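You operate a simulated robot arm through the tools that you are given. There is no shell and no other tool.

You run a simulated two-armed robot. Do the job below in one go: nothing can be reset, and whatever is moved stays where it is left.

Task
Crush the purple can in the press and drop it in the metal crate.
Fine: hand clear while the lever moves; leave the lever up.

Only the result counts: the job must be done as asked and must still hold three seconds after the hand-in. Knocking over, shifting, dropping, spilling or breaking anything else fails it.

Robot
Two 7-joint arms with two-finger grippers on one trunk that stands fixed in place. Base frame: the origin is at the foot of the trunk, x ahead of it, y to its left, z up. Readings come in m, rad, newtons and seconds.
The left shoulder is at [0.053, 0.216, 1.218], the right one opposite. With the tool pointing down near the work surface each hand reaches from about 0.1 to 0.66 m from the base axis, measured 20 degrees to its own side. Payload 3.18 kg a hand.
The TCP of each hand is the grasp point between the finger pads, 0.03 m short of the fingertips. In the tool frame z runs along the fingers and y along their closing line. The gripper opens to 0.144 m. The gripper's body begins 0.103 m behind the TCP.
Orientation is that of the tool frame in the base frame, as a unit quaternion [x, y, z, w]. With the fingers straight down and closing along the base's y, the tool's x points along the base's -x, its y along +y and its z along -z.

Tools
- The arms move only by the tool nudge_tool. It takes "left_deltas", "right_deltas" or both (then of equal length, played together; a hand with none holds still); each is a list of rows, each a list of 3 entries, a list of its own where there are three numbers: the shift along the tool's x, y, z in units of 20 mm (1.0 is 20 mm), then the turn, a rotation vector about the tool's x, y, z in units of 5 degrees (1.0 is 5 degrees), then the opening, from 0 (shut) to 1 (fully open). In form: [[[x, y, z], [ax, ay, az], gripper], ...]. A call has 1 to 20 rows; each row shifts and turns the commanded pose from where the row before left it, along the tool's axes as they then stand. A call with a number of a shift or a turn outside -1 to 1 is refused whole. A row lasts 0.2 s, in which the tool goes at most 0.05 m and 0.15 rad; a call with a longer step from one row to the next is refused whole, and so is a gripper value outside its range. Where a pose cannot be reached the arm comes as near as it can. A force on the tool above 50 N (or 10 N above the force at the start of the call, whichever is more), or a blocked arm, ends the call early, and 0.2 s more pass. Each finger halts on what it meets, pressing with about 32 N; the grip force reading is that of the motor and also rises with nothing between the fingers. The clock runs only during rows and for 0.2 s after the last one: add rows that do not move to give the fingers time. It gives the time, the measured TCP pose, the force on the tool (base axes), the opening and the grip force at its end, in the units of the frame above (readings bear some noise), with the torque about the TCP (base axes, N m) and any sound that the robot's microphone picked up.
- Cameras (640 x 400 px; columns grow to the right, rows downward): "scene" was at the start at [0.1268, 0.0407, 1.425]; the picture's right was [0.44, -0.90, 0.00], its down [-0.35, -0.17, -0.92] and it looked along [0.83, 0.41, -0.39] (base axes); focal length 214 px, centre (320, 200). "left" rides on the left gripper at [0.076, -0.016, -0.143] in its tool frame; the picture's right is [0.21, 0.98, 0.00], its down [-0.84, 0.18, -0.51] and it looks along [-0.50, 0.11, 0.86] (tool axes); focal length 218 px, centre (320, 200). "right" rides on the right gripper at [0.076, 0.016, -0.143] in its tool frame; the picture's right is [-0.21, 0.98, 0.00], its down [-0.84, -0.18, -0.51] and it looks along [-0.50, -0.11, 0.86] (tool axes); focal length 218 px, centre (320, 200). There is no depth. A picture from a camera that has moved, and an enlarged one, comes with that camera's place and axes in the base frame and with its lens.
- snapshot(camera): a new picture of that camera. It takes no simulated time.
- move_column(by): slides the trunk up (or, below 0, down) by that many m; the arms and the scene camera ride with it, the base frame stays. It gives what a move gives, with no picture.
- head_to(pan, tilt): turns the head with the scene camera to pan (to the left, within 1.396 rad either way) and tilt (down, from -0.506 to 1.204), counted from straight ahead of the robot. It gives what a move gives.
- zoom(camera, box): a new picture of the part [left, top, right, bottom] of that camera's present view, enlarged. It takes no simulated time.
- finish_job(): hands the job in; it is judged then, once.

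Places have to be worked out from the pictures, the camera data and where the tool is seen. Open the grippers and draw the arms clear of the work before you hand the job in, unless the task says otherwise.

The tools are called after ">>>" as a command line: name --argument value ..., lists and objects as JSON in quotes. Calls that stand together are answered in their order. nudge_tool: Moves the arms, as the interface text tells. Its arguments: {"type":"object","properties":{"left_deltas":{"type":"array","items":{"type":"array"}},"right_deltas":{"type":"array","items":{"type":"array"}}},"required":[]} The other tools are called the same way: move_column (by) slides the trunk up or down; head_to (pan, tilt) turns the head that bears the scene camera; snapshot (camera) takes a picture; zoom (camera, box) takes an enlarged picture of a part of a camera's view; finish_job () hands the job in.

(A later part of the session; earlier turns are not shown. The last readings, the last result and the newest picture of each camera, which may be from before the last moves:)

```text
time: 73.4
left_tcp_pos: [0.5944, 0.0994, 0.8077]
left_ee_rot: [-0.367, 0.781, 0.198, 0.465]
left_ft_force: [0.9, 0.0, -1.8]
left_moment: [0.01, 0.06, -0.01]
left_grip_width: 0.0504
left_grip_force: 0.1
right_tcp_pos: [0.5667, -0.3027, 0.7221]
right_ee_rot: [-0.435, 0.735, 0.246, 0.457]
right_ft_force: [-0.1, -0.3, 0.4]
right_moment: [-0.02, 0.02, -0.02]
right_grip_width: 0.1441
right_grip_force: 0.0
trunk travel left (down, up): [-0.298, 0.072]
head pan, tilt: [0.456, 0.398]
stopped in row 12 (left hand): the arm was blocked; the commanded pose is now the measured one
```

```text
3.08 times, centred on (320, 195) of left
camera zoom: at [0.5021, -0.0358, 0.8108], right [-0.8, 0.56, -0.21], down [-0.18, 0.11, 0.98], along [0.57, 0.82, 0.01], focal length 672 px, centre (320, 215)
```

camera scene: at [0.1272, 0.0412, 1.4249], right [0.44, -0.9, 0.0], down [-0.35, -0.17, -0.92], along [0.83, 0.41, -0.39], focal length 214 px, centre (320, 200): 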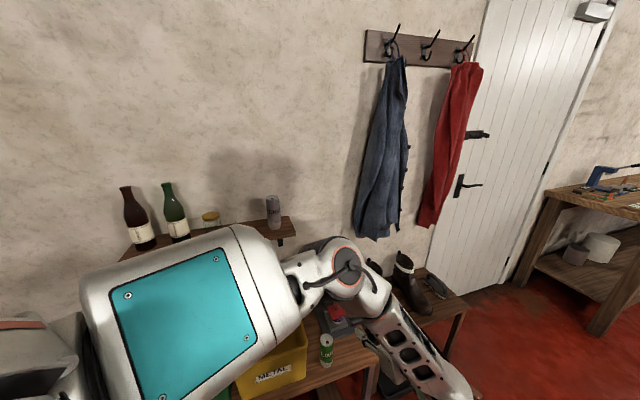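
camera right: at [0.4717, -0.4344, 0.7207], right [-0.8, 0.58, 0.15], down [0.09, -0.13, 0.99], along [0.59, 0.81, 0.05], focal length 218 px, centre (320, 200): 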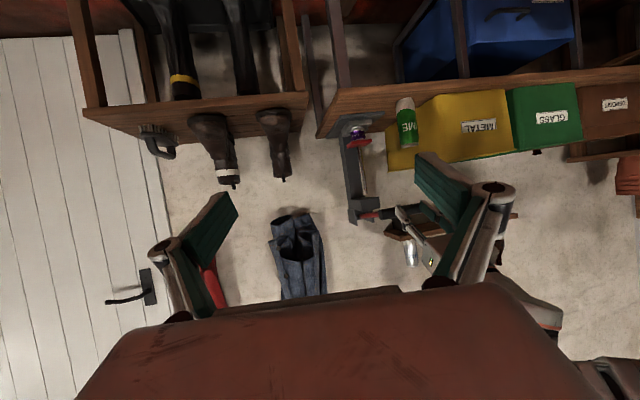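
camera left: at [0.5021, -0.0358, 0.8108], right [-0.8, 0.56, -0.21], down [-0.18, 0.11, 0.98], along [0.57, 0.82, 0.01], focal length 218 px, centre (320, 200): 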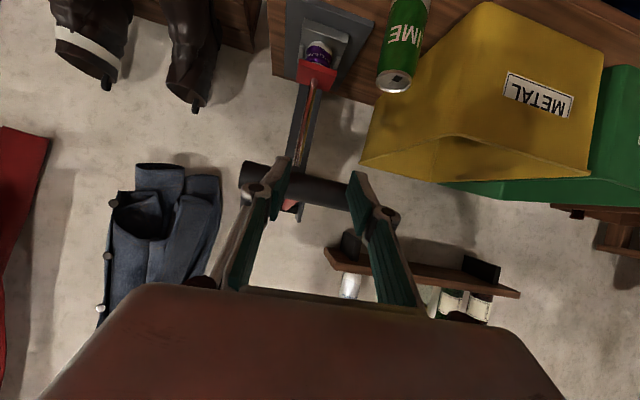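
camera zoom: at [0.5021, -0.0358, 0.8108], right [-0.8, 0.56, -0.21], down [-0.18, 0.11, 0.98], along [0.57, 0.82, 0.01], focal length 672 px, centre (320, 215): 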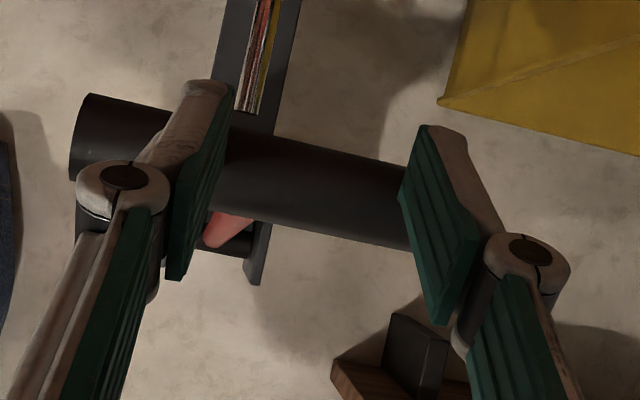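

The left wrist is bent near its limit here (tool yawed left while the arm reaches right). I yaw the left tool back about 25° toward straight ahead, which should free it, while drawing slightly back from the bar.

>>> nudge_tool --left_deltas '[[[0, 0, -0.1], [0.872, 0.032, 0.489], 0.35], [[0, 0, -0.2], [0.872, 0.032, 0.489], 0.35], [[0, 0, -0.3], [0.872, 0.032, 0.489], 0.35], [[0, 0, -0.4], [0.872, 0.032, 0.489], 0.35], [[0, 0, -0.5], [0.872, 0.032, 0.489], 0.35], [[0, 0, 0], [0, 0, 0], 0.35]]'

>>> snapshot --camera "left"

>>> zoom --camera "right" --box '[330, 110, 480, 290]'

```text
time: 74.8
left_tcp_pos: [0.5699, 0.0783, 0.8215]
left_ee_rot: [-0.185, 0.843, 0.09, 0.497]
left_ft_force: [-0.2, 0.2, 0.2]
left_moment: [-0.01, -0.01, 0.03]
left_grip_width: 0.0504
left_grip_force: 0.1
right_tcp_pos: [0.5658, -0.3025, 0.7234]
right_ee_rot: [-0.435, 0.736, 0.246, 0.457]
right_ft_force: [0.1, 0.5, 0.6]
right_moment: [0.02, -0.01, 0.01]
right_grip_width: 0.1442
right_grip_force: 0.0
trunk travel left (down, up): [-0.298, 0.072]
head pan, tilt: [0.456, 0.398]
```

```text
taken
camera left: at [0.4291, -0.0032, 0.8251], right [-0.48, 0.85, -0.21], down [-0.11, 0.18, 0.98], along [0.87, 0.5, 0.01], focal length 218 px, centre (320, 200)
```

left: 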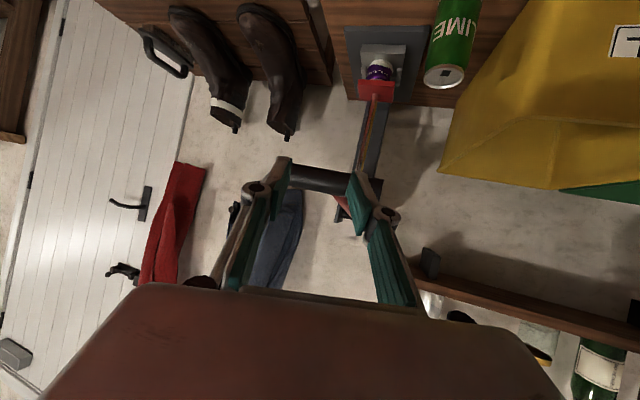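

```text
2.22 times, centred on (405, 200) of right
camera zoom: at [0.4713, -0.435, 0.7205], right [-0.8, 0.58, 0.15], down [0.09, -0.13, 0.99], along [0.59, 0.81, 0.05], focal length 485 px, centre (131, 200)
```

zoom: 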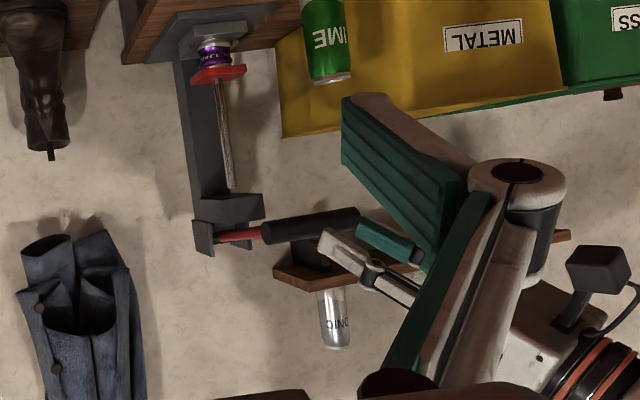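

The wrist is free again (yaw 23°); the bar is 8 cm ahead and 2.5 cm above the finger line. I lower another 3 cm, centre on the rod and slide the fork under the bar.

>>> nudge_tool --left_deltas '[[[0.8, 0.45, 0], [0, 0, 0], 0.35], [[0.8, 0.45, 0], [0, 0, 0], 0.35], [[0, 0, 0], [0, 0, 0], 0.35]]'

>>> zoom --camera "left" --box '[220, 120, 420, 260]'

>>> zoom --camera "right" --box '[330, 110, 480, 290]'

```text
time: 75.6
left_tcp_pos: [0.5511, 0.0793, 0.8016]
left_ee_rot: [-0.187, 0.844, 0.092, 0.495]
left_ft_force: [0.1, -0.9, -0.5]
left_moment: [-0.01, 0.01, -0.02]
left_grip_width: 0.0507
left_grip_force: 0.0
left hand out of reach, approached as far as the arm can: row 2
right_tcp_pos: [0.5662, -0.3027, 0.7238]
right_ee_rot: [-0.434, 0.736, 0.245, 0.458]
right_ft_force: [-0.3, -0.2, 0.2]
right_moment: [0.04, 0.01, 0.07]
right_grip_width: 0.1439
right_grip_force: 0.1
trunk travel left (down, up): [-0.298, 0.072]
head pan, tilt: [0.456, 0.398]
```

```text
2.86 times, centred on (320, 190) of left
camera zoom: at [0.41, -0.0032, 0.8057], right [-0.49, 0.85, -0.21], down [-0.11, 0.18, 0.98], along [0.87, 0.5, 0.0], focal length 624 px, centre (320, 229)
```

zoom: 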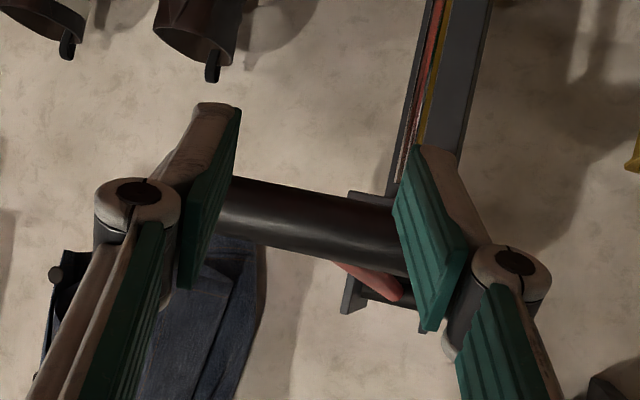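

```text
2.22 times, centred on (405, 200) of right
camera zoom: at [0.4714, -0.4348, 0.7206], right [-0.8, 0.58, 0.15], down [0.09, -0.13, 0.99], along [0.59, 0.81, 0.05], focal length 485 px, centre (131, 200)
```

zoom: 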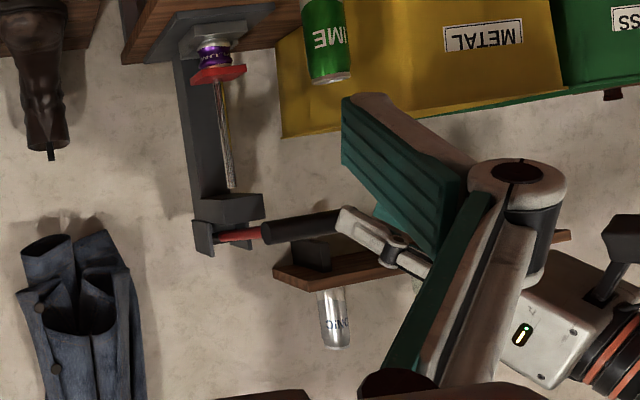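

Clearance is about 2.4 cm. I slide the fork forward under the bar.

>>> nudge_tool --left_deltas '[[[0, 0.11, 1], [0, 0, 0], 0.35], [[0, 0.11, 1], [0, 0, 0], 0.35], [[0, 0.11, 1], [0, 0, 0], 0.35], [[0, 0.11, 1], [0, 0, 0], 0.35], [[0, 0, 0], [0, 0, 0], 0.35]]'

>>> zoom --camera "left" --box '[200, 100, 440, 280]'

>>> zoom --camera "right" --box '[330, 110, 480, 290]'

```text
time: 76.8
left_tcp_pos: [0.62, 0.0875, 0.7858]
left_ee_rot: [-0.187, 0.844, 0.092, 0.494]
left_ft_force: [0.3, 1.1, 0.7]
left_moment: [-0.01, 0.01, -0.01]
left_grip_width: 0.0505
left_grip_force: 0.1
left hand out of reach, approached as far as the arm can: row 1, 2, 3, 4
right_tcp_pos: [0.5657, -0.3044, 0.723]
right_ee_rot: [-0.435, 0.736, 0.246, 0.457]
right_ft_force: [-0.5, -0.5, 0.2]
right_moment: [-0.01, -0.01, 0.02]
right_grip_width: 0.1438
right_grip_force: 0.0
trunk travel left (down, up): [-0.298, 0.072]
head pan, tilt: [0.456, 0.398]
```

```text
2.22 times, centred on (320, 190) of left
camera zoom: at [0.48, 0.0054, 0.7908], right [-0.49, 0.85, -0.21], down [-0.11, 0.18, 0.98], along [0.87, 0.5, 0.0], focal length 485 px, centre (320, 222)
```

zoom: 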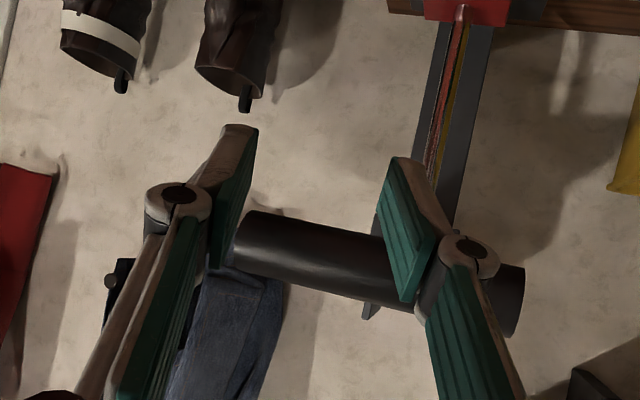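

```text
2.22 times, centred on (405, 200) of right
camera zoom: at [0.4713, -0.4349, 0.7206], right [-0.8, 0.58, 0.15], down [0.09, -0.13, 0.99], along [0.59, 0.81, 0.05], focal length 485 px, centre (131, 200)
```

zoom: 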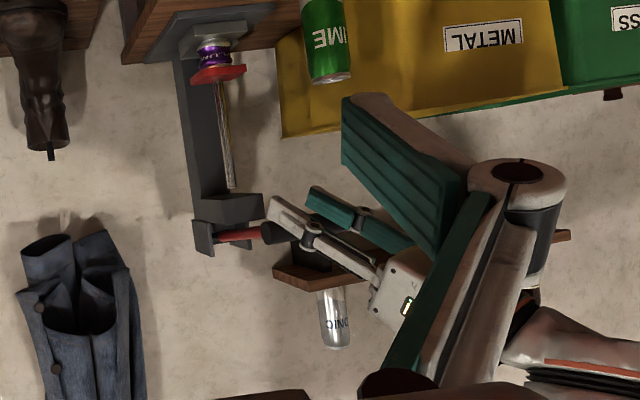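

The arm would not go far enough left, so the rod lies over the left finger. I will instead close the fingers into one poker and push the bar up on its right half, beside the rod.

>>> nudge_tool --left_deltas '[[[0, -0.4, 0], [0, 0, 0], 0.1], [[0, 0, 0], [0, 0, 0], 0], [[0, 0, 0], [0, 0, 0], 0]]'

>>> zoom --camera "left" --box '[200, 100, 440, 280]'

>>> zoom --camera "right" --box '[330, 110, 480, 290]'

```text
time: 77.6
left_tcp_pos: [0.6232, 0.0794, 0.7871]
left_ee_rot: [-0.185, 0.844, 0.091, 0.495]
left_ft_force: [0.6, 0.9, -0.2]
left_moment: [-0.03, -0.02, -0.02]
left_grip_width: 0.0004
left_grip_force: 30.8
right_tcp_pos: [0.5669, -0.3033, 0.7227]
right_ee_rot: [-0.434, 0.735, 0.246, 0.458]
right_ft_force: [0.1, 0.1, -0.6]
right_moment: [0.03, 0.02, 0.0]
right_grip_width: 0.1441
right_grip_force: 0.2
trunk travel left (down, up): [-0.298, 0.072]
head pan, tilt: [0.456, 0.398]
```

```text
2.22 times, centred on (320, 190) of left
camera zoom: at [0.4828, -0.0016, 0.7899], right [-0.48, 0.85, -0.21], down [-0.11, 0.18, 0.98], along [0.87, 0.5, 0.01], focal length 485 px, centre (320, 222)
```

zoom: 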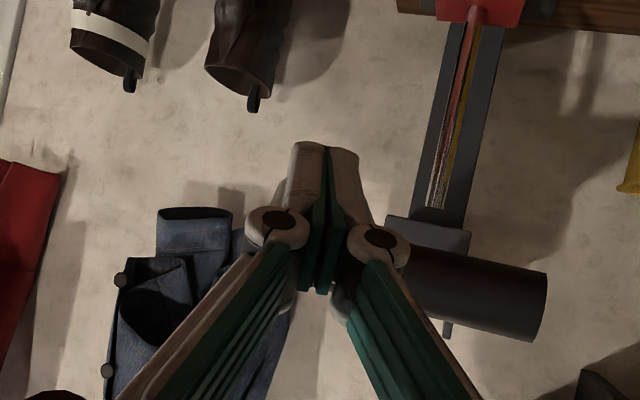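

```text
2.22 times, centred on (405, 200) of right
camera zoom: at [0.4713, -0.4349, 0.7205], right [-0.8, 0.58, 0.15], down [0.09, -0.13, 0.99], along [0.59, 0.81, 0.05], focal length 485 px, centre (131, 200)
```

zoom: 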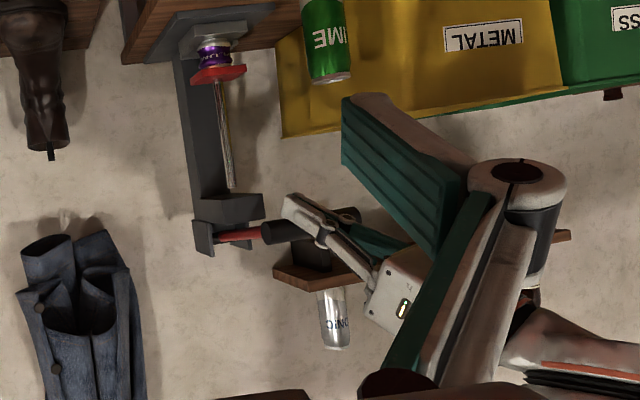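

The poker tip is only just below the bar, so I advance it 2.5 cm further beneath before lifting.

>>> nudge_tool --left_deltas '[[[0, 0, 0.65], [0, 0, 0], 0], [[0, 0, 0.65], [0, 0, 0], 0], [[0, 0, 0], [0, 0, 0], 0]]'

>>> zoom --camera "left" --box '[200, 100, 440, 280]'

>>> zoom --camera "right" --box '[360, 160, 440, 250]'

```text
time: 78.4
left_tcp_pos: [0.6451, 0.0894, 0.7738]
left_ee_rot: [-0.186, 0.844, 0.092, 0.495]
left_ft_force: [0.3, -0.4, -0.1]
left_moment: [0.02, -0.01, -0.01]
left_grip_width: 0.0
left_grip_force: 30.7
right_tcp_pos: [0.5665, -0.3039, 0.7227]
right_ee_rot: [-0.434, 0.736, 0.245, 0.458]
right_ft_force: [-0.3, -0.9, -0.1]
right_moment: [0.03, 0.02, 0.0]
right_grip_width: 0.144
right_grip_force: 0.0
trunk travel left (down, up): [-0.298, 0.072]
head pan, tilt: [0.456, 0.398]
```

```text
2.22 times, centred on (320, 190) of left
camera zoom: at [0.5045, 0.0067, 0.7783], right [-0.49, 0.85, -0.21], down [-0.11, 0.18, 0.98], along [0.87, 0.5, 0.0], focal length 485 px, centre (320, 222)
```

zoom: 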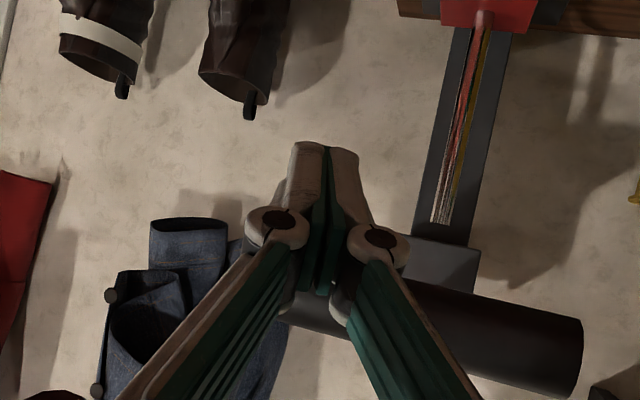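

```text
4.44 times, centred on (400, 205) of right
camera zoom: at [0.4713, -0.4349, 0.7206], right [-0.8, 0.58, 0.15], down [0.09, -0.13, 0.99], along [0.59, 0.81, 0.05], focal length 970 px, centre (-36, 178)
```

zoom: 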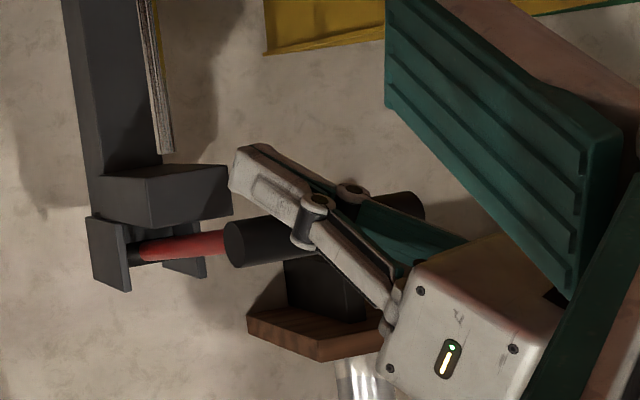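

The poker is now well under the bar's right half. I lift: close the last centimetre and follow the first part of the arc upward.

>>> nudge_tool --left_deltas '[[[-0.5, 0, 0], [0, 0, 0], 0], [[-0.765, -0.077, -0.568], [0, 0, 0], 0], [[-0.798, -0.056, -0.524], [0, 0, 0], 0], [[-0.827, -0.035, -0.478], [0, 0, 0], 0], [[0, 0, 0], [0, 0, 0], 0]]'

>>> zoom --camera "left" --box '[200, 80, 440, 280]'

>>> zoom --camera "right" --box '[330, 110, 480, 290]'

```text
time: 79.6
left_tcp_pos: [0.646, 0.0892, 0.8394]
left_ee_rot: [-0.186, 0.843, 0.091, 0.497]
left_ft_force: [-1.8, -3.2, -4.4]
left_moment: [-0.03, -0.05, 0.01]
left_grip_width: 0.0
left_grip_force: 30.3
right_tcp_pos: [0.5665, -0.3036, 0.7235]
right_ee_rot: [-0.435, 0.736, 0.246, 0.458]
right_ft_force: [-0.4, -0.6, 0.4]
right_moment: [0.02, 0.0, 0.0]
right_grip_width: 0.144
right_grip_force: 0.0
trunk travel left (down, up): [-0.298, 0.072]
head pan, tilt: [0.456, 0.398]
```

```text
2.00 times, centred on (320, 180) of left
camera zoom: at [0.505, 0.0066, 0.8432], right [-0.48, 0.85, -0.21], down [-0.11, 0.18, 0.98], along [0.87, 0.5, 0.01], focal length 436 px, centre (320, 240)
```

zoom: 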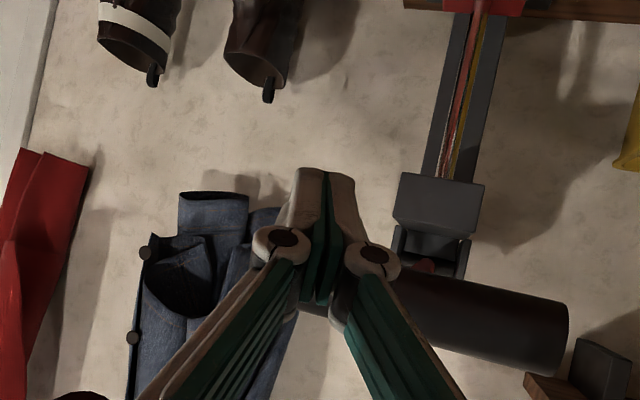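

```text
2.22 times, centred on (405, 200) of right
camera zoom: at [0.4714, -0.435, 0.7204], right [-0.8, 0.58, 0.15], down [0.09, -0.13, 0.99], along [0.59, 0.81, 0.05], focal length 485 px, centre (131, 200)
```

zoom: 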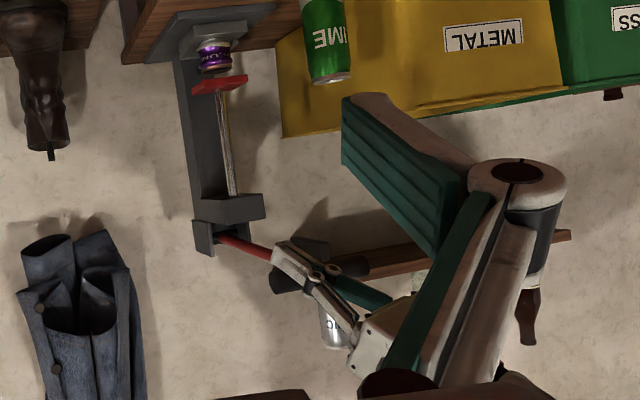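

The lever rises and the ram lifts off the crushed can, which stays on the platform. I carry on upward along the arc.

>>> nudge_tool --left_deltas '[[[-0.854, -0.014, -0.43], [0, 0, 0], 0], [[-0.877, 0.007, -0.381], [0, 0, 0], 0], [[-0.897, 0.029, -0.331], [0, 0, 0], 0], [[-0.913, 0.05, -0.279], [0, 0, 0], 0], [[0, 0, 0], [0, 0, 0], 0]]'

>>> zoom --camera "left" --box '[200, 80, 440, 280]'

>>> zoom --camera "right" --box '[330, 110, 480, 290]'

```text
time: 80.8
left_tcp_pos: [0.6532, 0.0955, 0.915]
left_ee_rot: [-0.185, 0.843, 0.091, 0.498]
left_ft_force: [-0.5, -1.6, -1.5]
left_moment: [-0.05, -0.02, 0.03]
left_grip_width: 0.0
left_grip_force: 31.2
right_tcp_pos: [0.5663, -0.3046, 0.7239]
right_ee_rot: [-0.435, 0.735, 0.246, 0.457]
right_ft_force: [0.0, -0.2, -0.3]
right_moment: [0.04, -0.05, 0.01]
right_grip_width: 0.144
right_grip_force: 0.0
trunk travel left (down, up): [-0.298, 0.072]
head pan, tilt: [0.456, 0.398]
```

```text
2.00 times, centred on (320, 180) of left
camera zoom: at [0.5129, 0.0143, 0.9188], right [-0.49, 0.85, -0.21], down [-0.11, 0.18, 0.98], along [0.87, 0.5, 0.01], focal length 436 px, centre (320, 240)
```

zoom: 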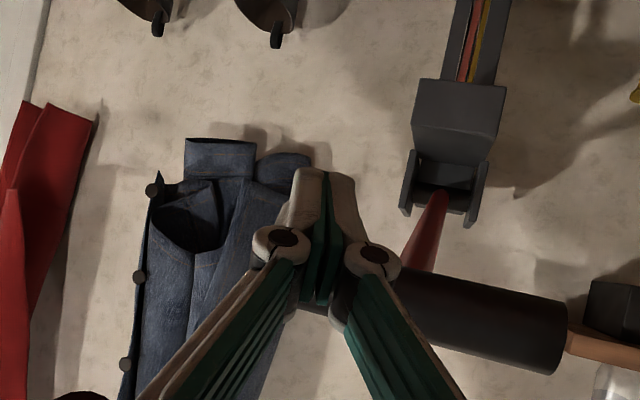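

```text
2.22 times, centred on (405, 200) of right
camera zoom: at [0.4714, -0.4349, 0.7204], right [-0.8, 0.58, 0.15], down [0.09, -0.13, 0.99], along [0.59, 0.81, 0.05], focal length 485 px, centre (131, 200)
```

zoom: 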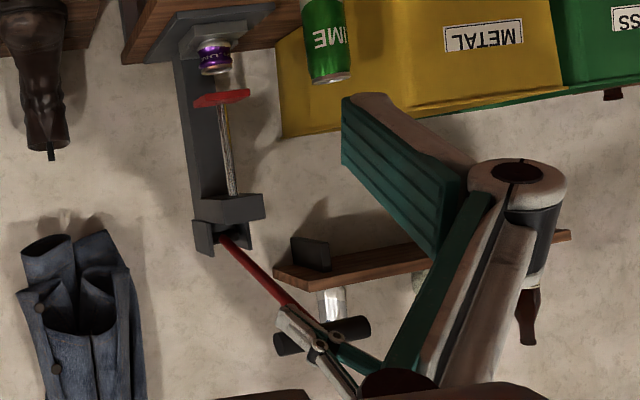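

Smooth so far. Next stretch of the arc.

>>> nudge_tool --left_deltas '[[[-0.926, 0.071, -0.226], [0, 0, 0], 0], [[-0.936, 0.092, -0.172], [0, 0, 0], 0], [[-0.942, 0.112, -0.118], [0, 0, 0], 0], [[-0.945, 0.132, -0.063], [0, 0, 0], 0], [[-0.944, 0.151, -0.008], [0, 0, 0], 0], [[0, 0, 0], [0, 0, 0], 0]]'

>>> zoom --camera "left" --box '[200, 80, 440, 280]'

>>> zoom --camera "scene" --box '[280, 140, 420, 340]'

```text
time: 82.2
left_tcp_pos: [0.6814, 0.1243, 1.0032]
left_ee_rot: [-0.186, 0.843, 0.091, 0.497]
left_ft_force: [0.6, 0.0, 0.3]
left_moment: [0.0, 0.01, 0.0]
left_grip_width: 0.0002
left_grip_force: 31.1
right_tcp_pos: [0.5664, -0.3038, 0.7227]
right_ee_rot: [-0.435, 0.736, 0.246, 0.457]
right_ft_force: [-0.2, -0.1, -0.8]
right_moment: [0.0, 0.02, 0.0]
right_grip_width: 0.1439
right_grip_force: 0.0
trunk travel left (down, up): [-0.298, 0.072]
head pan, tilt: [0.456, 0.398]
```

```text
2.00 times, centred on (320, 180) of left
camera zoom: at [0.54, 0.0425, 1.006], right [-0.49, 0.85, -0.21], down [-0.11, 0.18, 0.98], along [0.87, 0.5, 0.01], focal length 436 px, centre (320, 240)
```

zoom: 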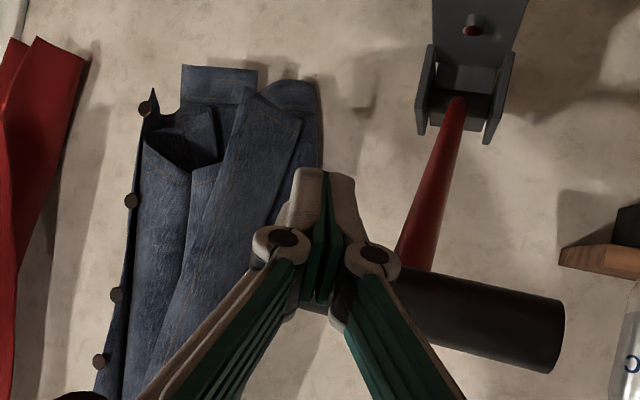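

```text
2.00 times, centred on (350, 240) of scene
camera zoom: at [0.1268, 0.0406, 1.425], right [0.44, -0.9, 0.0], down [-0.35, -0.17, -0.92], along [0.83, 0.41, -0.39], focal length 429 px, centre (260, 120)
```

zoom: 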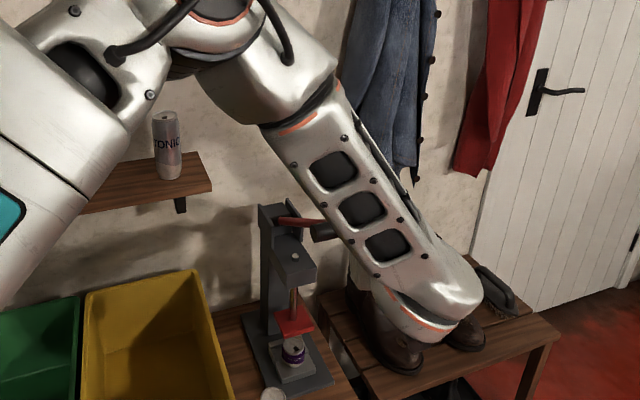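

Lever at about 57° and rising with little force. I continue.

>>> nudge_tool --left_deltas '[[[-0.94, 0.17, 0.047], [0, 0, 0], 0], [[-0.932, 0.189, 0.102], [0, 0, 0], 0], [[-0.92, 0.206, 0.156], [0, 0, 0], 0], [[-0.906, 0.223, 0.21], [0, 0, 0], 0], [[-0.888, 0.239, 0.263], [0, 0, 0], 0], [[0, 0, 0], [0, 0, 0], 0]]'

>>> zoom --camera "left" --box '[200, 80, 440, 280]'

>>> zoom --camera "scene" --box '[280, 140, 420, 340]'

```text
time: 83.6
left_tcp_pos: [0.7264, 0.1675, 1.0727]
left_ee_rot: [-0.185, 0.842, 0.091, 0.498]
left_ft_force: [-1.4, -1.1, -1.4]
left_moment: [0.0, 0.03, -0.03]
left_grip_width: 0.0
left_grip_force: 31.0
right_tcp_pos: [0.567, -0.3035, 0.7235]
right_ee_rot: [-0.434, 0.736, 0.245, 0.458]
right_ft_force: [0.6, -0.1, -0.5]
right_moment: [-0.01, 0.02, 0.02]
right_grip_width: 0.1439
right_grip_force: 0.1
trunk travel left (down, up): [-0.298, 0.072]
head pan, tilt: [0.456, 0.398]
```

```text
2.00 times, centred on (320, 180) of left
camera zoom: at [0.5849, 0.0864, 1.0775], right [-0.49, 0.85, -0.21], down [-0.11, 0.18, 0.98], along [0.87, 0.5, 0.01], focal length 436 px, centre (320, 240)
```

zoom: 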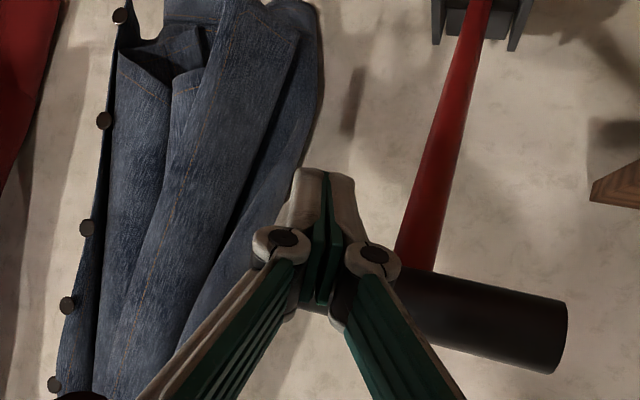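

```text
2.00 times, centred on (350, 240) of scene
camera zoom: at [0.1267, 0.0406, 1.425], right [0.44, -0.9, 0.0], down [-0.35, -0.17, -0.92], along [0.83, 0.41, -0.39], focal length 429 px, centre (260, 120)
```

zoom: 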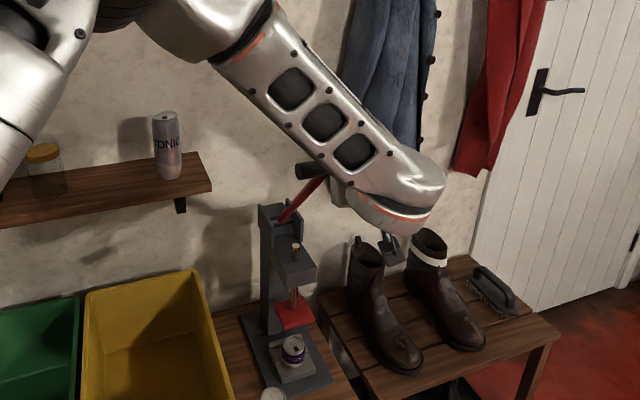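

Lever at about 40°. I go on to near its original upright position.

>>> nudge_tool --left_deltas '[[[-0.866, 0.254, 0.315], [0, 0, 0], 0], [[-0.841, 0.268, 0.366], [0, 0, 0], 0], [[-0.814, 0.281, 0.416], [0, 0, 0], 0], [[-0.783, 0.293, 0.464], [0, 0, 0], 0], [[-0.749, 0.304, 0.511], [0, 0, 0], 0], [[0, 0, 0], [0, 0, 0], 0]]'

>>> zoom --camera "left" --box '[200, 80, 440, 280]'

>>> zoom --camera "scene" --box '[280, 140, 420, 340]'

```text
time: 85.0
left_tcp_pos: [0.7829, 0.2251, 1.1223]
left_ee_rot: [-0.186, 0.843, 0.091, 0.497]
left_ft_force: [-0.2, -1.5, -1.7]
left_moment: [0.0, -0.01, 0.02]
left_grip_width: 0.0
left_grip_force: 30.6
right_tcp_pos: [0.5666, -0.3034, 0.7225]
right_ee_rot: [-0.435, 0.735, 0.246, 0.458]
right_ft_force: [0.2, 0.0, 0.3]
right_moment: [0.02, 0.0, 0.01]
right_grip_width: 0.1441
right_grip_force: 0.0
trunk travel left (down, up): [-0.298, 0.072]
head pan, tilt: [0.456, 0.398]
```

```text
2.00 times, centred on (320, 180) of left
camera zoom: at [0.642, 0.1439, 1.1269], right [-0.49, 0.85, -0.21], down [-0.11, 0.18, 0.98], along [0.87, 0.5, 0.01], focal length 436 px, centre (320, 240)
```

zoom: 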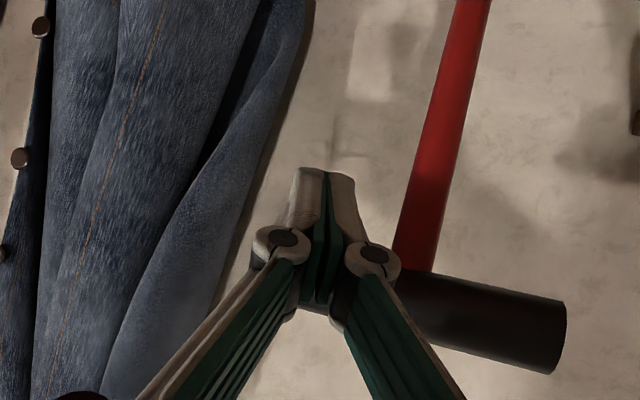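

```text
2.00 times, centred on (350, 240) of scene
camera zoom: at [0.1269, 0.0406, 1.4249], right [0.44, -0.9, 0.0], down [-0.35, -0.17, -0.92], along [0.83, 0.41, -0.39], focal length 429 px, centre (260, 120)
```

zoom: 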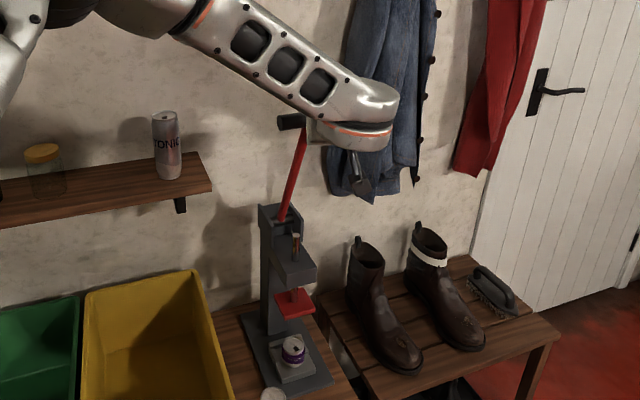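

Nearly up. I push the last few degrees gently until the upper stop is felt.

>>> nudge_tool --left_deltas '[[[-0.712, 0.314, 0.555], [0, 0, 0], 0], [[-0.34, 0.16, 0.29], [0, 0, 0], 0], [[0, 0, 0], [0, 0, 0], 0]]'

>>> zoom --camera "scene" --box '[310, 170, 380, 270]'

>>> zoom --camera "left" --box '[200, 80, 440, 280]'

```text
time: 85.8
left_tcp_pos: [0.801, 0.2431, 1.1339]
left_ee_rot: [-0.184, 0.843, 0.091, 0.497]
left_ft_force: [-1.4, -3.9, -2.7]
left_moment: [-0.02, -0.07, 0.05]
left_grip_width: 0.0
left_grip_force: 30.9
right_tcp_pos: [0.5672, -0.304, 0.7235]
right_ee_rot: [-0.435, 0.735, 0.246, 0.458]
right_ft_force: [0.2, -0.7, 0.4]
right_moment: [-0.02, 0.0, 0.0]
right_grip_width: 0.1441
right_grip_force: 0.0
trunk travel left (down, up): [-0.298, 0.072]
head pan, tilt: [0.456, 0.398]
```

```text
4.00 times, centred on (345, 220) of scene
camera zoom: at [0.1268, 0.0403, 1.4249], right [0.44, -0.9, 0.0], down [-0.35, -0.17, -0.92], along [0.83, 0.41, -0.39], focal length 858 px, centre (220, 120)
```

zoom: 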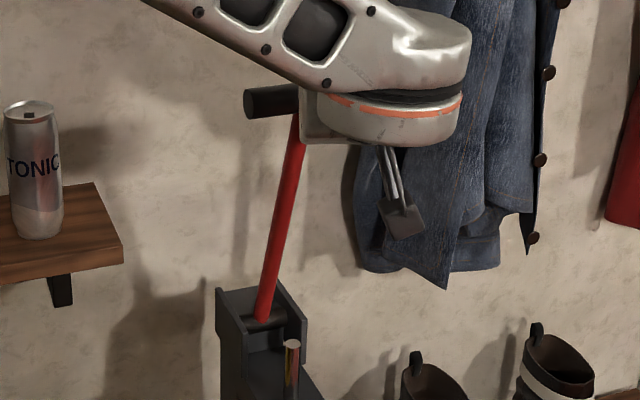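

```text
2.00 times, centred on (320, 180) of left
camera zoom: at [0.6605, 0.1621, 1.1368], right [-0.48, 0.85, -0.21], down [-0.11, 0.18, 0.98], along [0.87, 0.5, 0.01], focal length 436 px, centre (320, 240)
```

zoom: 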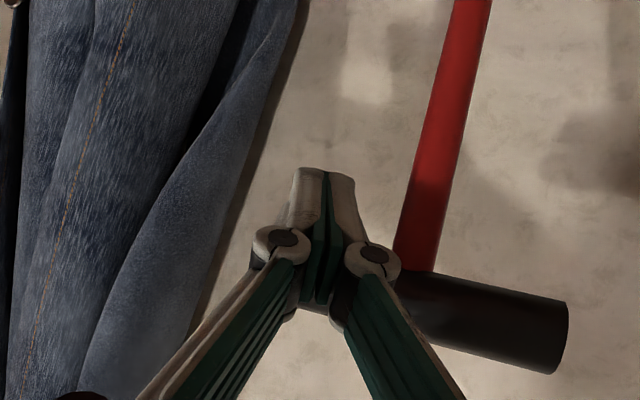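

The bar is back to where it stood originally (image position matches within half a pixel). I nudge a few millimetres more to seat it at its upper stop.

>>> nudge_tool --left_deltas '[[[-0.17, 0.08, 0.15], [0, 0, 0], 0], [[0, 0, 0], [0, 0, 0], 0]]'

>>> zoom --camera "scene" --box '[310, 170, 380, 270]'

```text
time: 86.4
left_tcp_pos: [0.8027, 0.2443, 1.1329]
left_ee_rot: [-0.184, 0.844, 0.09, 0.495]
left_ft_force: [-16.1, -14.3, -12.9]
left_moment: [-0.04, -0.17, 0.27]
left_grip_width: 0.0
left_grip_force: 30.6
right_tcp_pos: [0.5651, -0.3043, 0.723]
right_ee_rot: [-0.435, 0.735, 0.246, 0.458]
right_ft_force: [-0.4, 0.6, -0.3]
right_moment: [0.03, 0.0, -0.01]
right_grip_width: 0.1439
right_grip_force: 0.1
trunk travel left (down, up): [-0.298, 0.072]
head pan, tilt: [0.456, 0.398]
```

```text
4.00 times, centred on (345, 220) of scene
camera zoom: at [0.1259, 0.0393, 1.4249], right [0.44, -0.9, 0.0], down [-0.35, -0.17, -0.92], along [0.83, 0.41, -0.39], focal length 858 px, centre (220, 120)
```

zoom: 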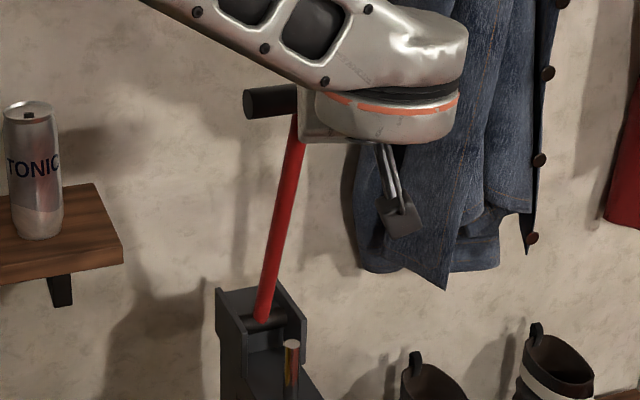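

About 25 N with no motion: the lever is at its upper stop. I back the hand off the bar, down and toward the room, and check that the lever stays.

>>> nudge_tool --left_deltas '[[[0.5, 0, -0.2], [0, 0, 0], 0], [[0.8, 0, -0.5], [0, 0, 0], 0], [[0.5, 0, -1], [0, 0, 0], 0], [[0, 0, -1], [0, 0, 0], 0], [[0, 0, -1], [0, 0, 0], 0], [[0, 0, -1], [0, 0, 0], 0], [[0, 0, 0], [0, 0, 0], 0]]'

>>> snapshot --camera "scene"

>>> snapshot --camera "left"

>>> snapshot --camera "right"

```text
time: 88.0
left_tcp_pos: [0.7151, 0.2087, 1.1482]
left_ee_rot: [-0.186, 0.843, 0.091, 0.496]
left_ft_force: [-0.2, 0.0, -0.4]
left_moment: [0.0, -0.03, 0.0]
left_grip_width: 0.0
left_grip_force: 30.9
right_tcp_pos: [0.5657, -0.3051, 0.7222]
right_ee_rot: [-0.435, 0.736, 0.246, 0.457]
right_ft_force: [0.6, 0.4, 0.4]
right_moment: [0.0, 0.02, 0.0]
right_grip_width: 0.1441
right_grip_force: 0.0
trunk travel left (down, up): [-0.298, 0.072]
head pan, tilt: [0.456, 0.398]
```

```text
taken
camera scene: at [0.127, 0.0409, 1.4249], right [0.44, -0.9, 0.0], down [-0.35, -0.17, -0.92], along [0.83, 0.41, -0.39], focal length 214 px, centre (320, 200)
```

scene: 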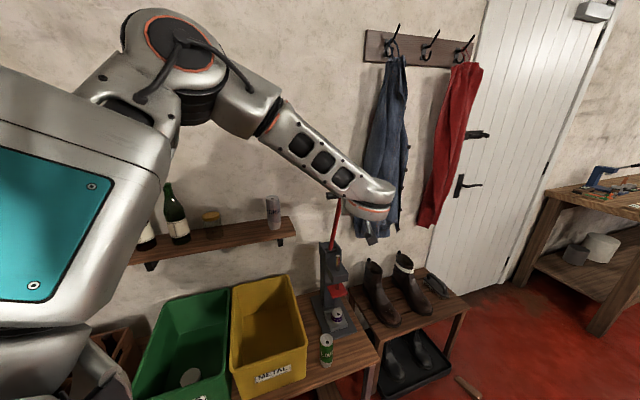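

```text
taken
camera left: at [0.5725, 0.1261, 1.1523], right [-0.48, 0.85, -0.21], down [-0.11, 0.18, 0.98], along [0.87, 0.5, 0.01], focal length 218 px, centre (320, 200)
```

left: 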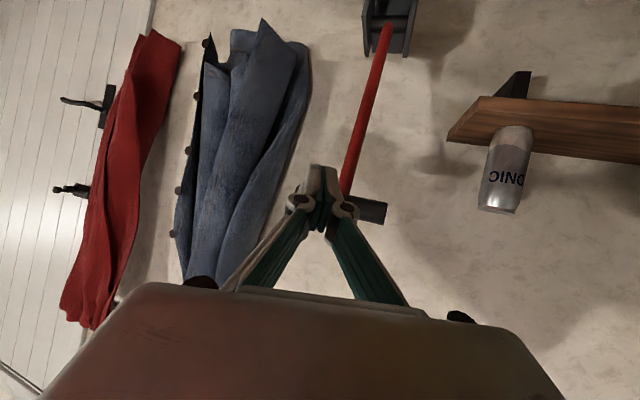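

```text
taken
camera right: at [0.4715, -0.4348, 0.7205], right [-0.8, 0.58, 0.15], down [0.09, -0.13, 0.99], along [0.59, 0.81, 0.05], focal length 218 px, centre (320, 200)
```

right: 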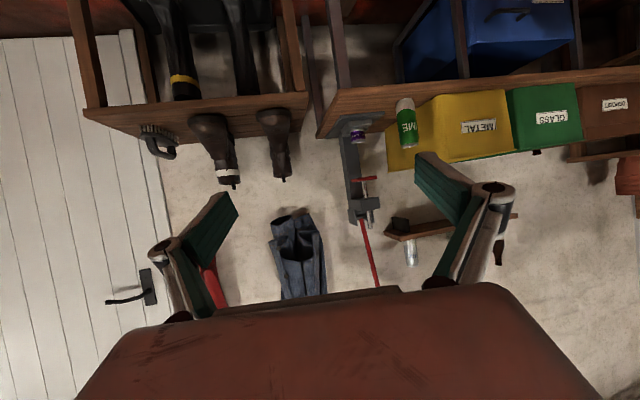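

The lever stays up and the crushed can remains on the platform. Now I bring the left hand back down in front of the press: back off, yaw to 48°, open the gripper.

>>> nudge_tool --left_deltas '[[[0.895, -0.673, -0.6], [0, 0, 0], 0], [[0.895, -0.673, -0.6], [0, 0, 0], 0], [[0.895, -0.673, -0.6], [0, 0, 0], 0], [[0, 0, 0], [-0.872, -0.032, -0.49], 0.3], [[0, 0, 0], [-0.872, -0.032, -0.49], 0.6], [[0, 0, 0], [-0.872, -0.032, -0.49], 0.6], [[0, 0, 0], [-0.872, -0.032, -0.49], 0.6], [[0, 0, 0], [-0.872, -0.032, -0.49], 0.6], [[0, 0, 0], [0, 0, 0], 0.6]]'

>>> snapshot --camera "left"

```text
time: 90.0
left_tcp_pos: [0.6804, 0.1664, 1.1244]
left_ee_rot: [-0.385, 0.779, 0.194, 0.456]
left_ft_force: [0.7, 0.3, 0.1]
left_moment: [0.01, -0.02, -0.04]
left_grip_width: 0.0866
left_grip_force: 0.0
right_tcp_pos: [0.566, -0.3034, 0.7236]
right_ee_rot: [-0.435, 0.735, 0.246, 0.457]
right_ft_force: [0.0, 0.4, 0.1]
right_moment: [0.03, 0.0, 0.0]
right_grip_width: 0.1441
right_grip_force: 0.0
trunk travel left (down, up): [-0.298, 0.072]
head pan, tilt: [0.456, 0.398]
```

```text
taken
camera left: at [0.5927, 0.0293, 1.132], right [-0.82, 0.53, -0.23], down [-0.18, 0.14, 0.97], along [0.54, 0.84, -0.02], focal length 218 px, centre (320, 200)
```

left: 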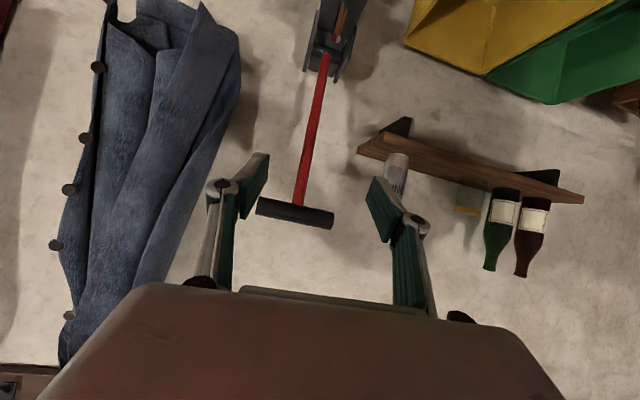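

I remove the small roll and descend in front of the press to about z=0.78.

>>> nudge_tool --left_deltas '[[[0, 0, 0], [0, 0, 0.65], 0.6], [[0.986, 0, 0.584], [0, 0, 0], 0.6], [[0.986, 0, 0.584], [0, 0, 0], 0.6], [[0.986, 0, 0.584], [0, 0, 0], 0.6], [[0.986, 0, 0.584], [0, 0, 0], 0.6], [[0.986, 0, 0.584], [0, 0, 0], 0.6], [[0.986, 0, 0.584], [0, 0, 0], 0.6], [[0.986, 0, 0.584], [0, 0, 0], 0.6], [[0.986, 0, 0.584], [0, 0, 0], 0.6], [[0.986, 0, 0.584], [0, 0, 0], 0.6], [[0.986, 0, 0.584], [0, 0, 0], 0.6], [[0.986, 0, 0.584], [0, 0, 0], 0.6], [[0.986, 0, 0.584], [0, 0, 0], 0.6], [[0.986, 0, 0.584], [0, 0, 0], 0.6], [[0.986, 0, 0.584], [0, 0, 0], 0.6], [[0, 0, 0], [0, 0, 0], 0.6]]'

>>> snapshot --camera "left"

```text
time: 93.4
left_tcp_pos: [0.677, 0.1567, 0.8015]
left_ee_rot: [-0.341, 0.793, 0.21, 0.46]
left_ft_force: [-0.7, -0.4, -0.1]
left_moment: [0.03, -0.02, 0.0]
left_grip_width: 0.0867
left_grip_force: 0.0
right_tcp_pos: [0.5665, -0.3043, 0.7227]
right_ee_rot: [-0.434, 0.736, 0.246, 0.458]
right_ft_force: [-0.7, -0.5, -0.2]
right_moment: [0.06, 0.0, 0.01]
right_grip_width: 0.1438
right_grip_force: 0.0
trunk travel left (down, up): [-0.298, 0.072]
head pan, tilt: [0.456, 0.398]
```

```text
taken
camera left: at [0.5805, 0.0253, 0.804], right [-0.79, 0.59, -0.16], down [-0.14, 0.09, 0.99], along [0.6, 0.8, 0.01], focal length 218 px, centre (320, 200)
```

left: 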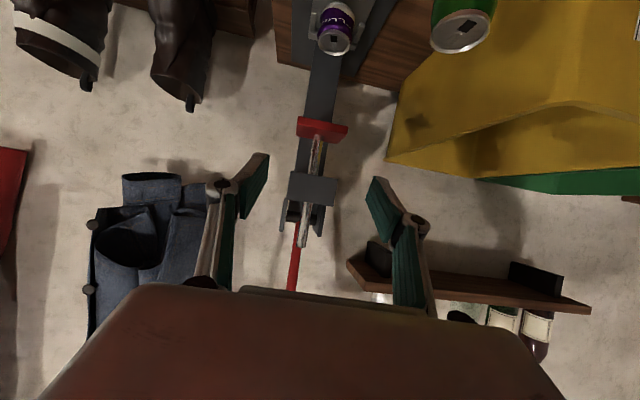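

Good. I lower the trunk 0.15 m again to bring both hand and cameras to working height at the press.

>>> move_column --by -0.15

>>> snapshot --camera "left"

>>> snapshot --camera "right"

```text
time: 95.1
left_tcp_pos: [0.678, 0.1569, 0.6532]
left_ee_rot: [-0.342, 0.792, 0.209, 0.461]
left_ft_force: [0.9, -0.2, -0.6]
left_moment: [-0.01, 0.03, -0.02]
left_grip_width: 0.0864
left_grip_force: 0.1
right_tcp_pos: [0.5667, -0.303, 0.5754]
right_ee_rot: [-0.435, 0.735, 0.245, 0.459]
right_ft_force: [-0.1, -0.3, -0.8]
right_moment: [-0.02, 0.02, 0.0]
right_grip_width: 0.1437
right_grip_force: 0.1
trunk travel left (down, up): [-0.148, 0.222]
head pan, tilt: [0.456, 0.398]
```

```text
taken
camera left: at [0.5811, 0.0249, 0.6555], right [-0.79, 0.59, -0.17], down [-0.14, 0.09, 0.99], along [0.6, 0.8, 0.01], focal length 218 px, centre (320, 200)
```

left: 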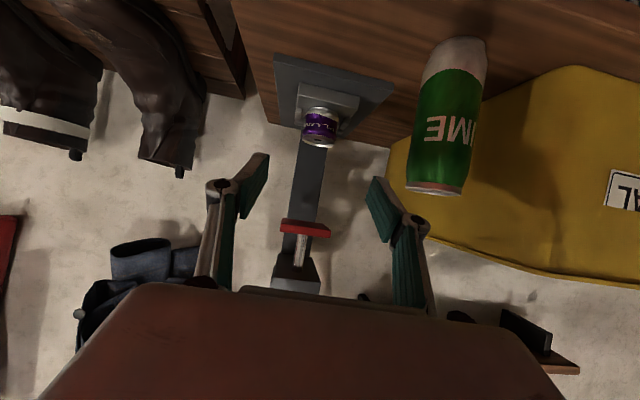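

```text
taken
camera right: at [0.4719, -0.4349, 0.5722], right [-0.8, 0.58, 0.15], down [0.09, -0.13, 0.99], along [0.59, 0.81, 0.05], focal length 218 px, centre (320, 200)
```

right: 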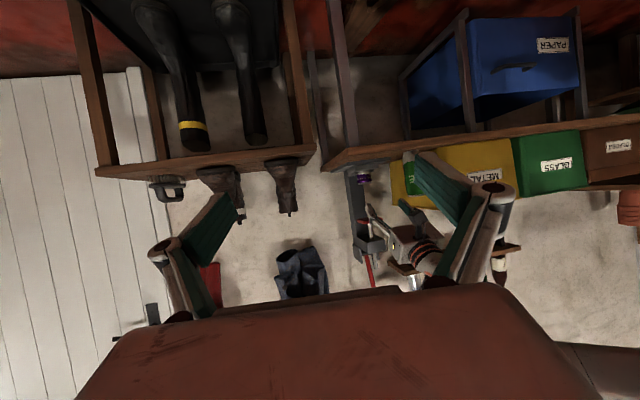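

Both cameras see the crushed can. I zoom on it from both sides to measure it.

>>> zoom --camera "left" --box '[270, 60, 390, 160]'

>>> zoom --camera "right" --box '[335, 155, 395, 195]'

```text
4.00 times, centred on (330, 110) of left
camera zoom: at [0.5811, 0.0249, 0.6555], right [-0.79, 0.59, -0.17], down [-0.14, 0.09, 0.99], along [0.6, 0.8, 0.01], focal length 873 px, centre (280, 560)
```

zoom: 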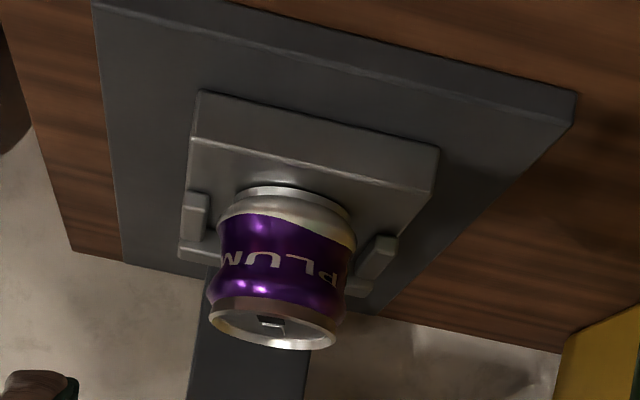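

```text
10.00 times, centred on (365, 175) of right
camera zoom: at [0.4719, -0.4349, 0.5722], right [-0.8, 0.58, 0.15], down [0.09, -0.13, 0.99], along [0.59, 0.81, 0.05], focal length 2183 px, centre (-130, 450)
```

zoom: 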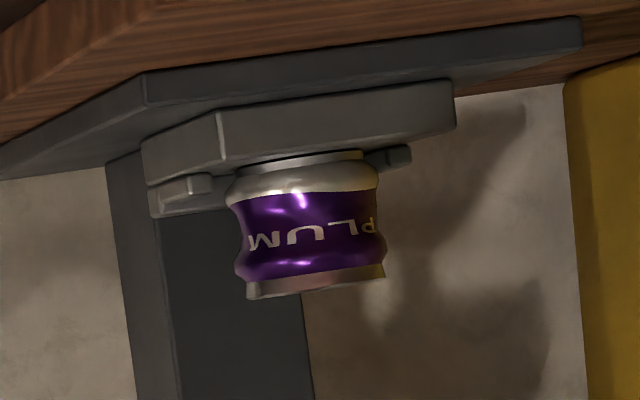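

The crushed can stands at [0.794, 0.284], z 0.53–0.574, about 5.3 cm wide. I come in above it (z≈0.65, under the ram) with a slightly larger yaw to keep clear of the lime can, then will lower the fingers over it.

>>> nudge_tool --left_deltas '[[[0, 0, 0], [-0.7, 0.0125, -0.39], 0.6], [[-0.475, -0.08, 0.886], [0, 0, 0], 0.6], [[-0.475, -0.08, 0.886], [0, 0, 0], 0.6], [[-0.475, -0.08, 0.886], [0, 0, 0], 0.6], [[-0.475, -0.08, 0.886], [0, 0, 0], 0.6], [[-0.475, -0.08, 0.886], [0, 0, 0], 0.6], [[-0.475, -0.08, 0.886], [0, 0, 0], 0.6], [[0, 0, 0], [0, 0, 0], 0.6]]'

>>> snapshot --camera "left"

>>> zoom --camera "right" --box '[320, 140, 440, 260]'

```text
time: 96.9
left_tcp_pos: [0.7606, 0.2454, 0.648]
left_ee_rot: [-0.369, 0.78, 0.226, 0.452]
left_ft_force: [0.1, 0.7, -0.8]
left_moment: [-0.01, 0.01, -0.02]
left_grip_width: 0.0865
left_grip_force: 0.0
right_tcp_pos: [0.5668, -0.3029, 0.5733]
right_ee_rot: [-0.436, 0.735, 0.247, 0.456]
right_ft_force: [-0.5, 0.2, -1.0]
right_moment: [-0.01, -0.02, -0.04]
right_grip_width: 0.1438
right_grip_force: 0.1
trunk travel left (down, up): [-0.148, 0.222]
head pan, tilt: [0.456, 0.398]
```

```text
taken
camera left: at [0.673, 0.1064, 0.6511], right [-0.83, 0.54, -0.16], down [-0.14, 0.08, 0.99], along [0.54, 0.84, 0.01], focal length 218 px, centre (320, 200)
```

left: 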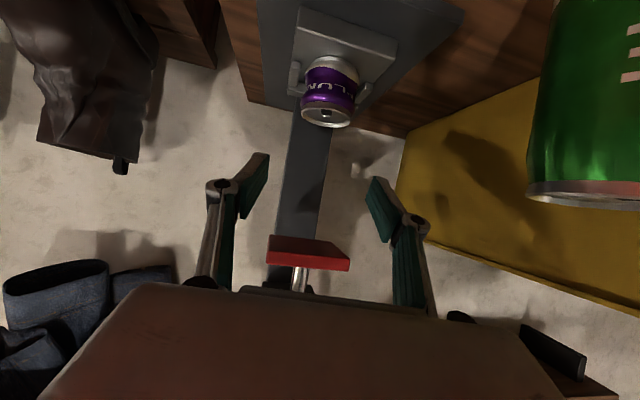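

```text
3.33 times, centred on (380, 200) of right
camera zoom: at [0.4714, -0.4348, 0.5706], right [-0.8, 0.58, 0.15], down [0.09, -0.13, 0.99], along [0.59, 0.81, 0.05], focal length 728 px, centre (120, 200)
```

zoom: 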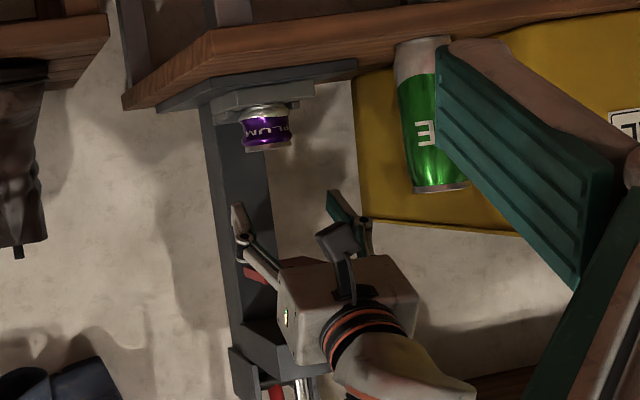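

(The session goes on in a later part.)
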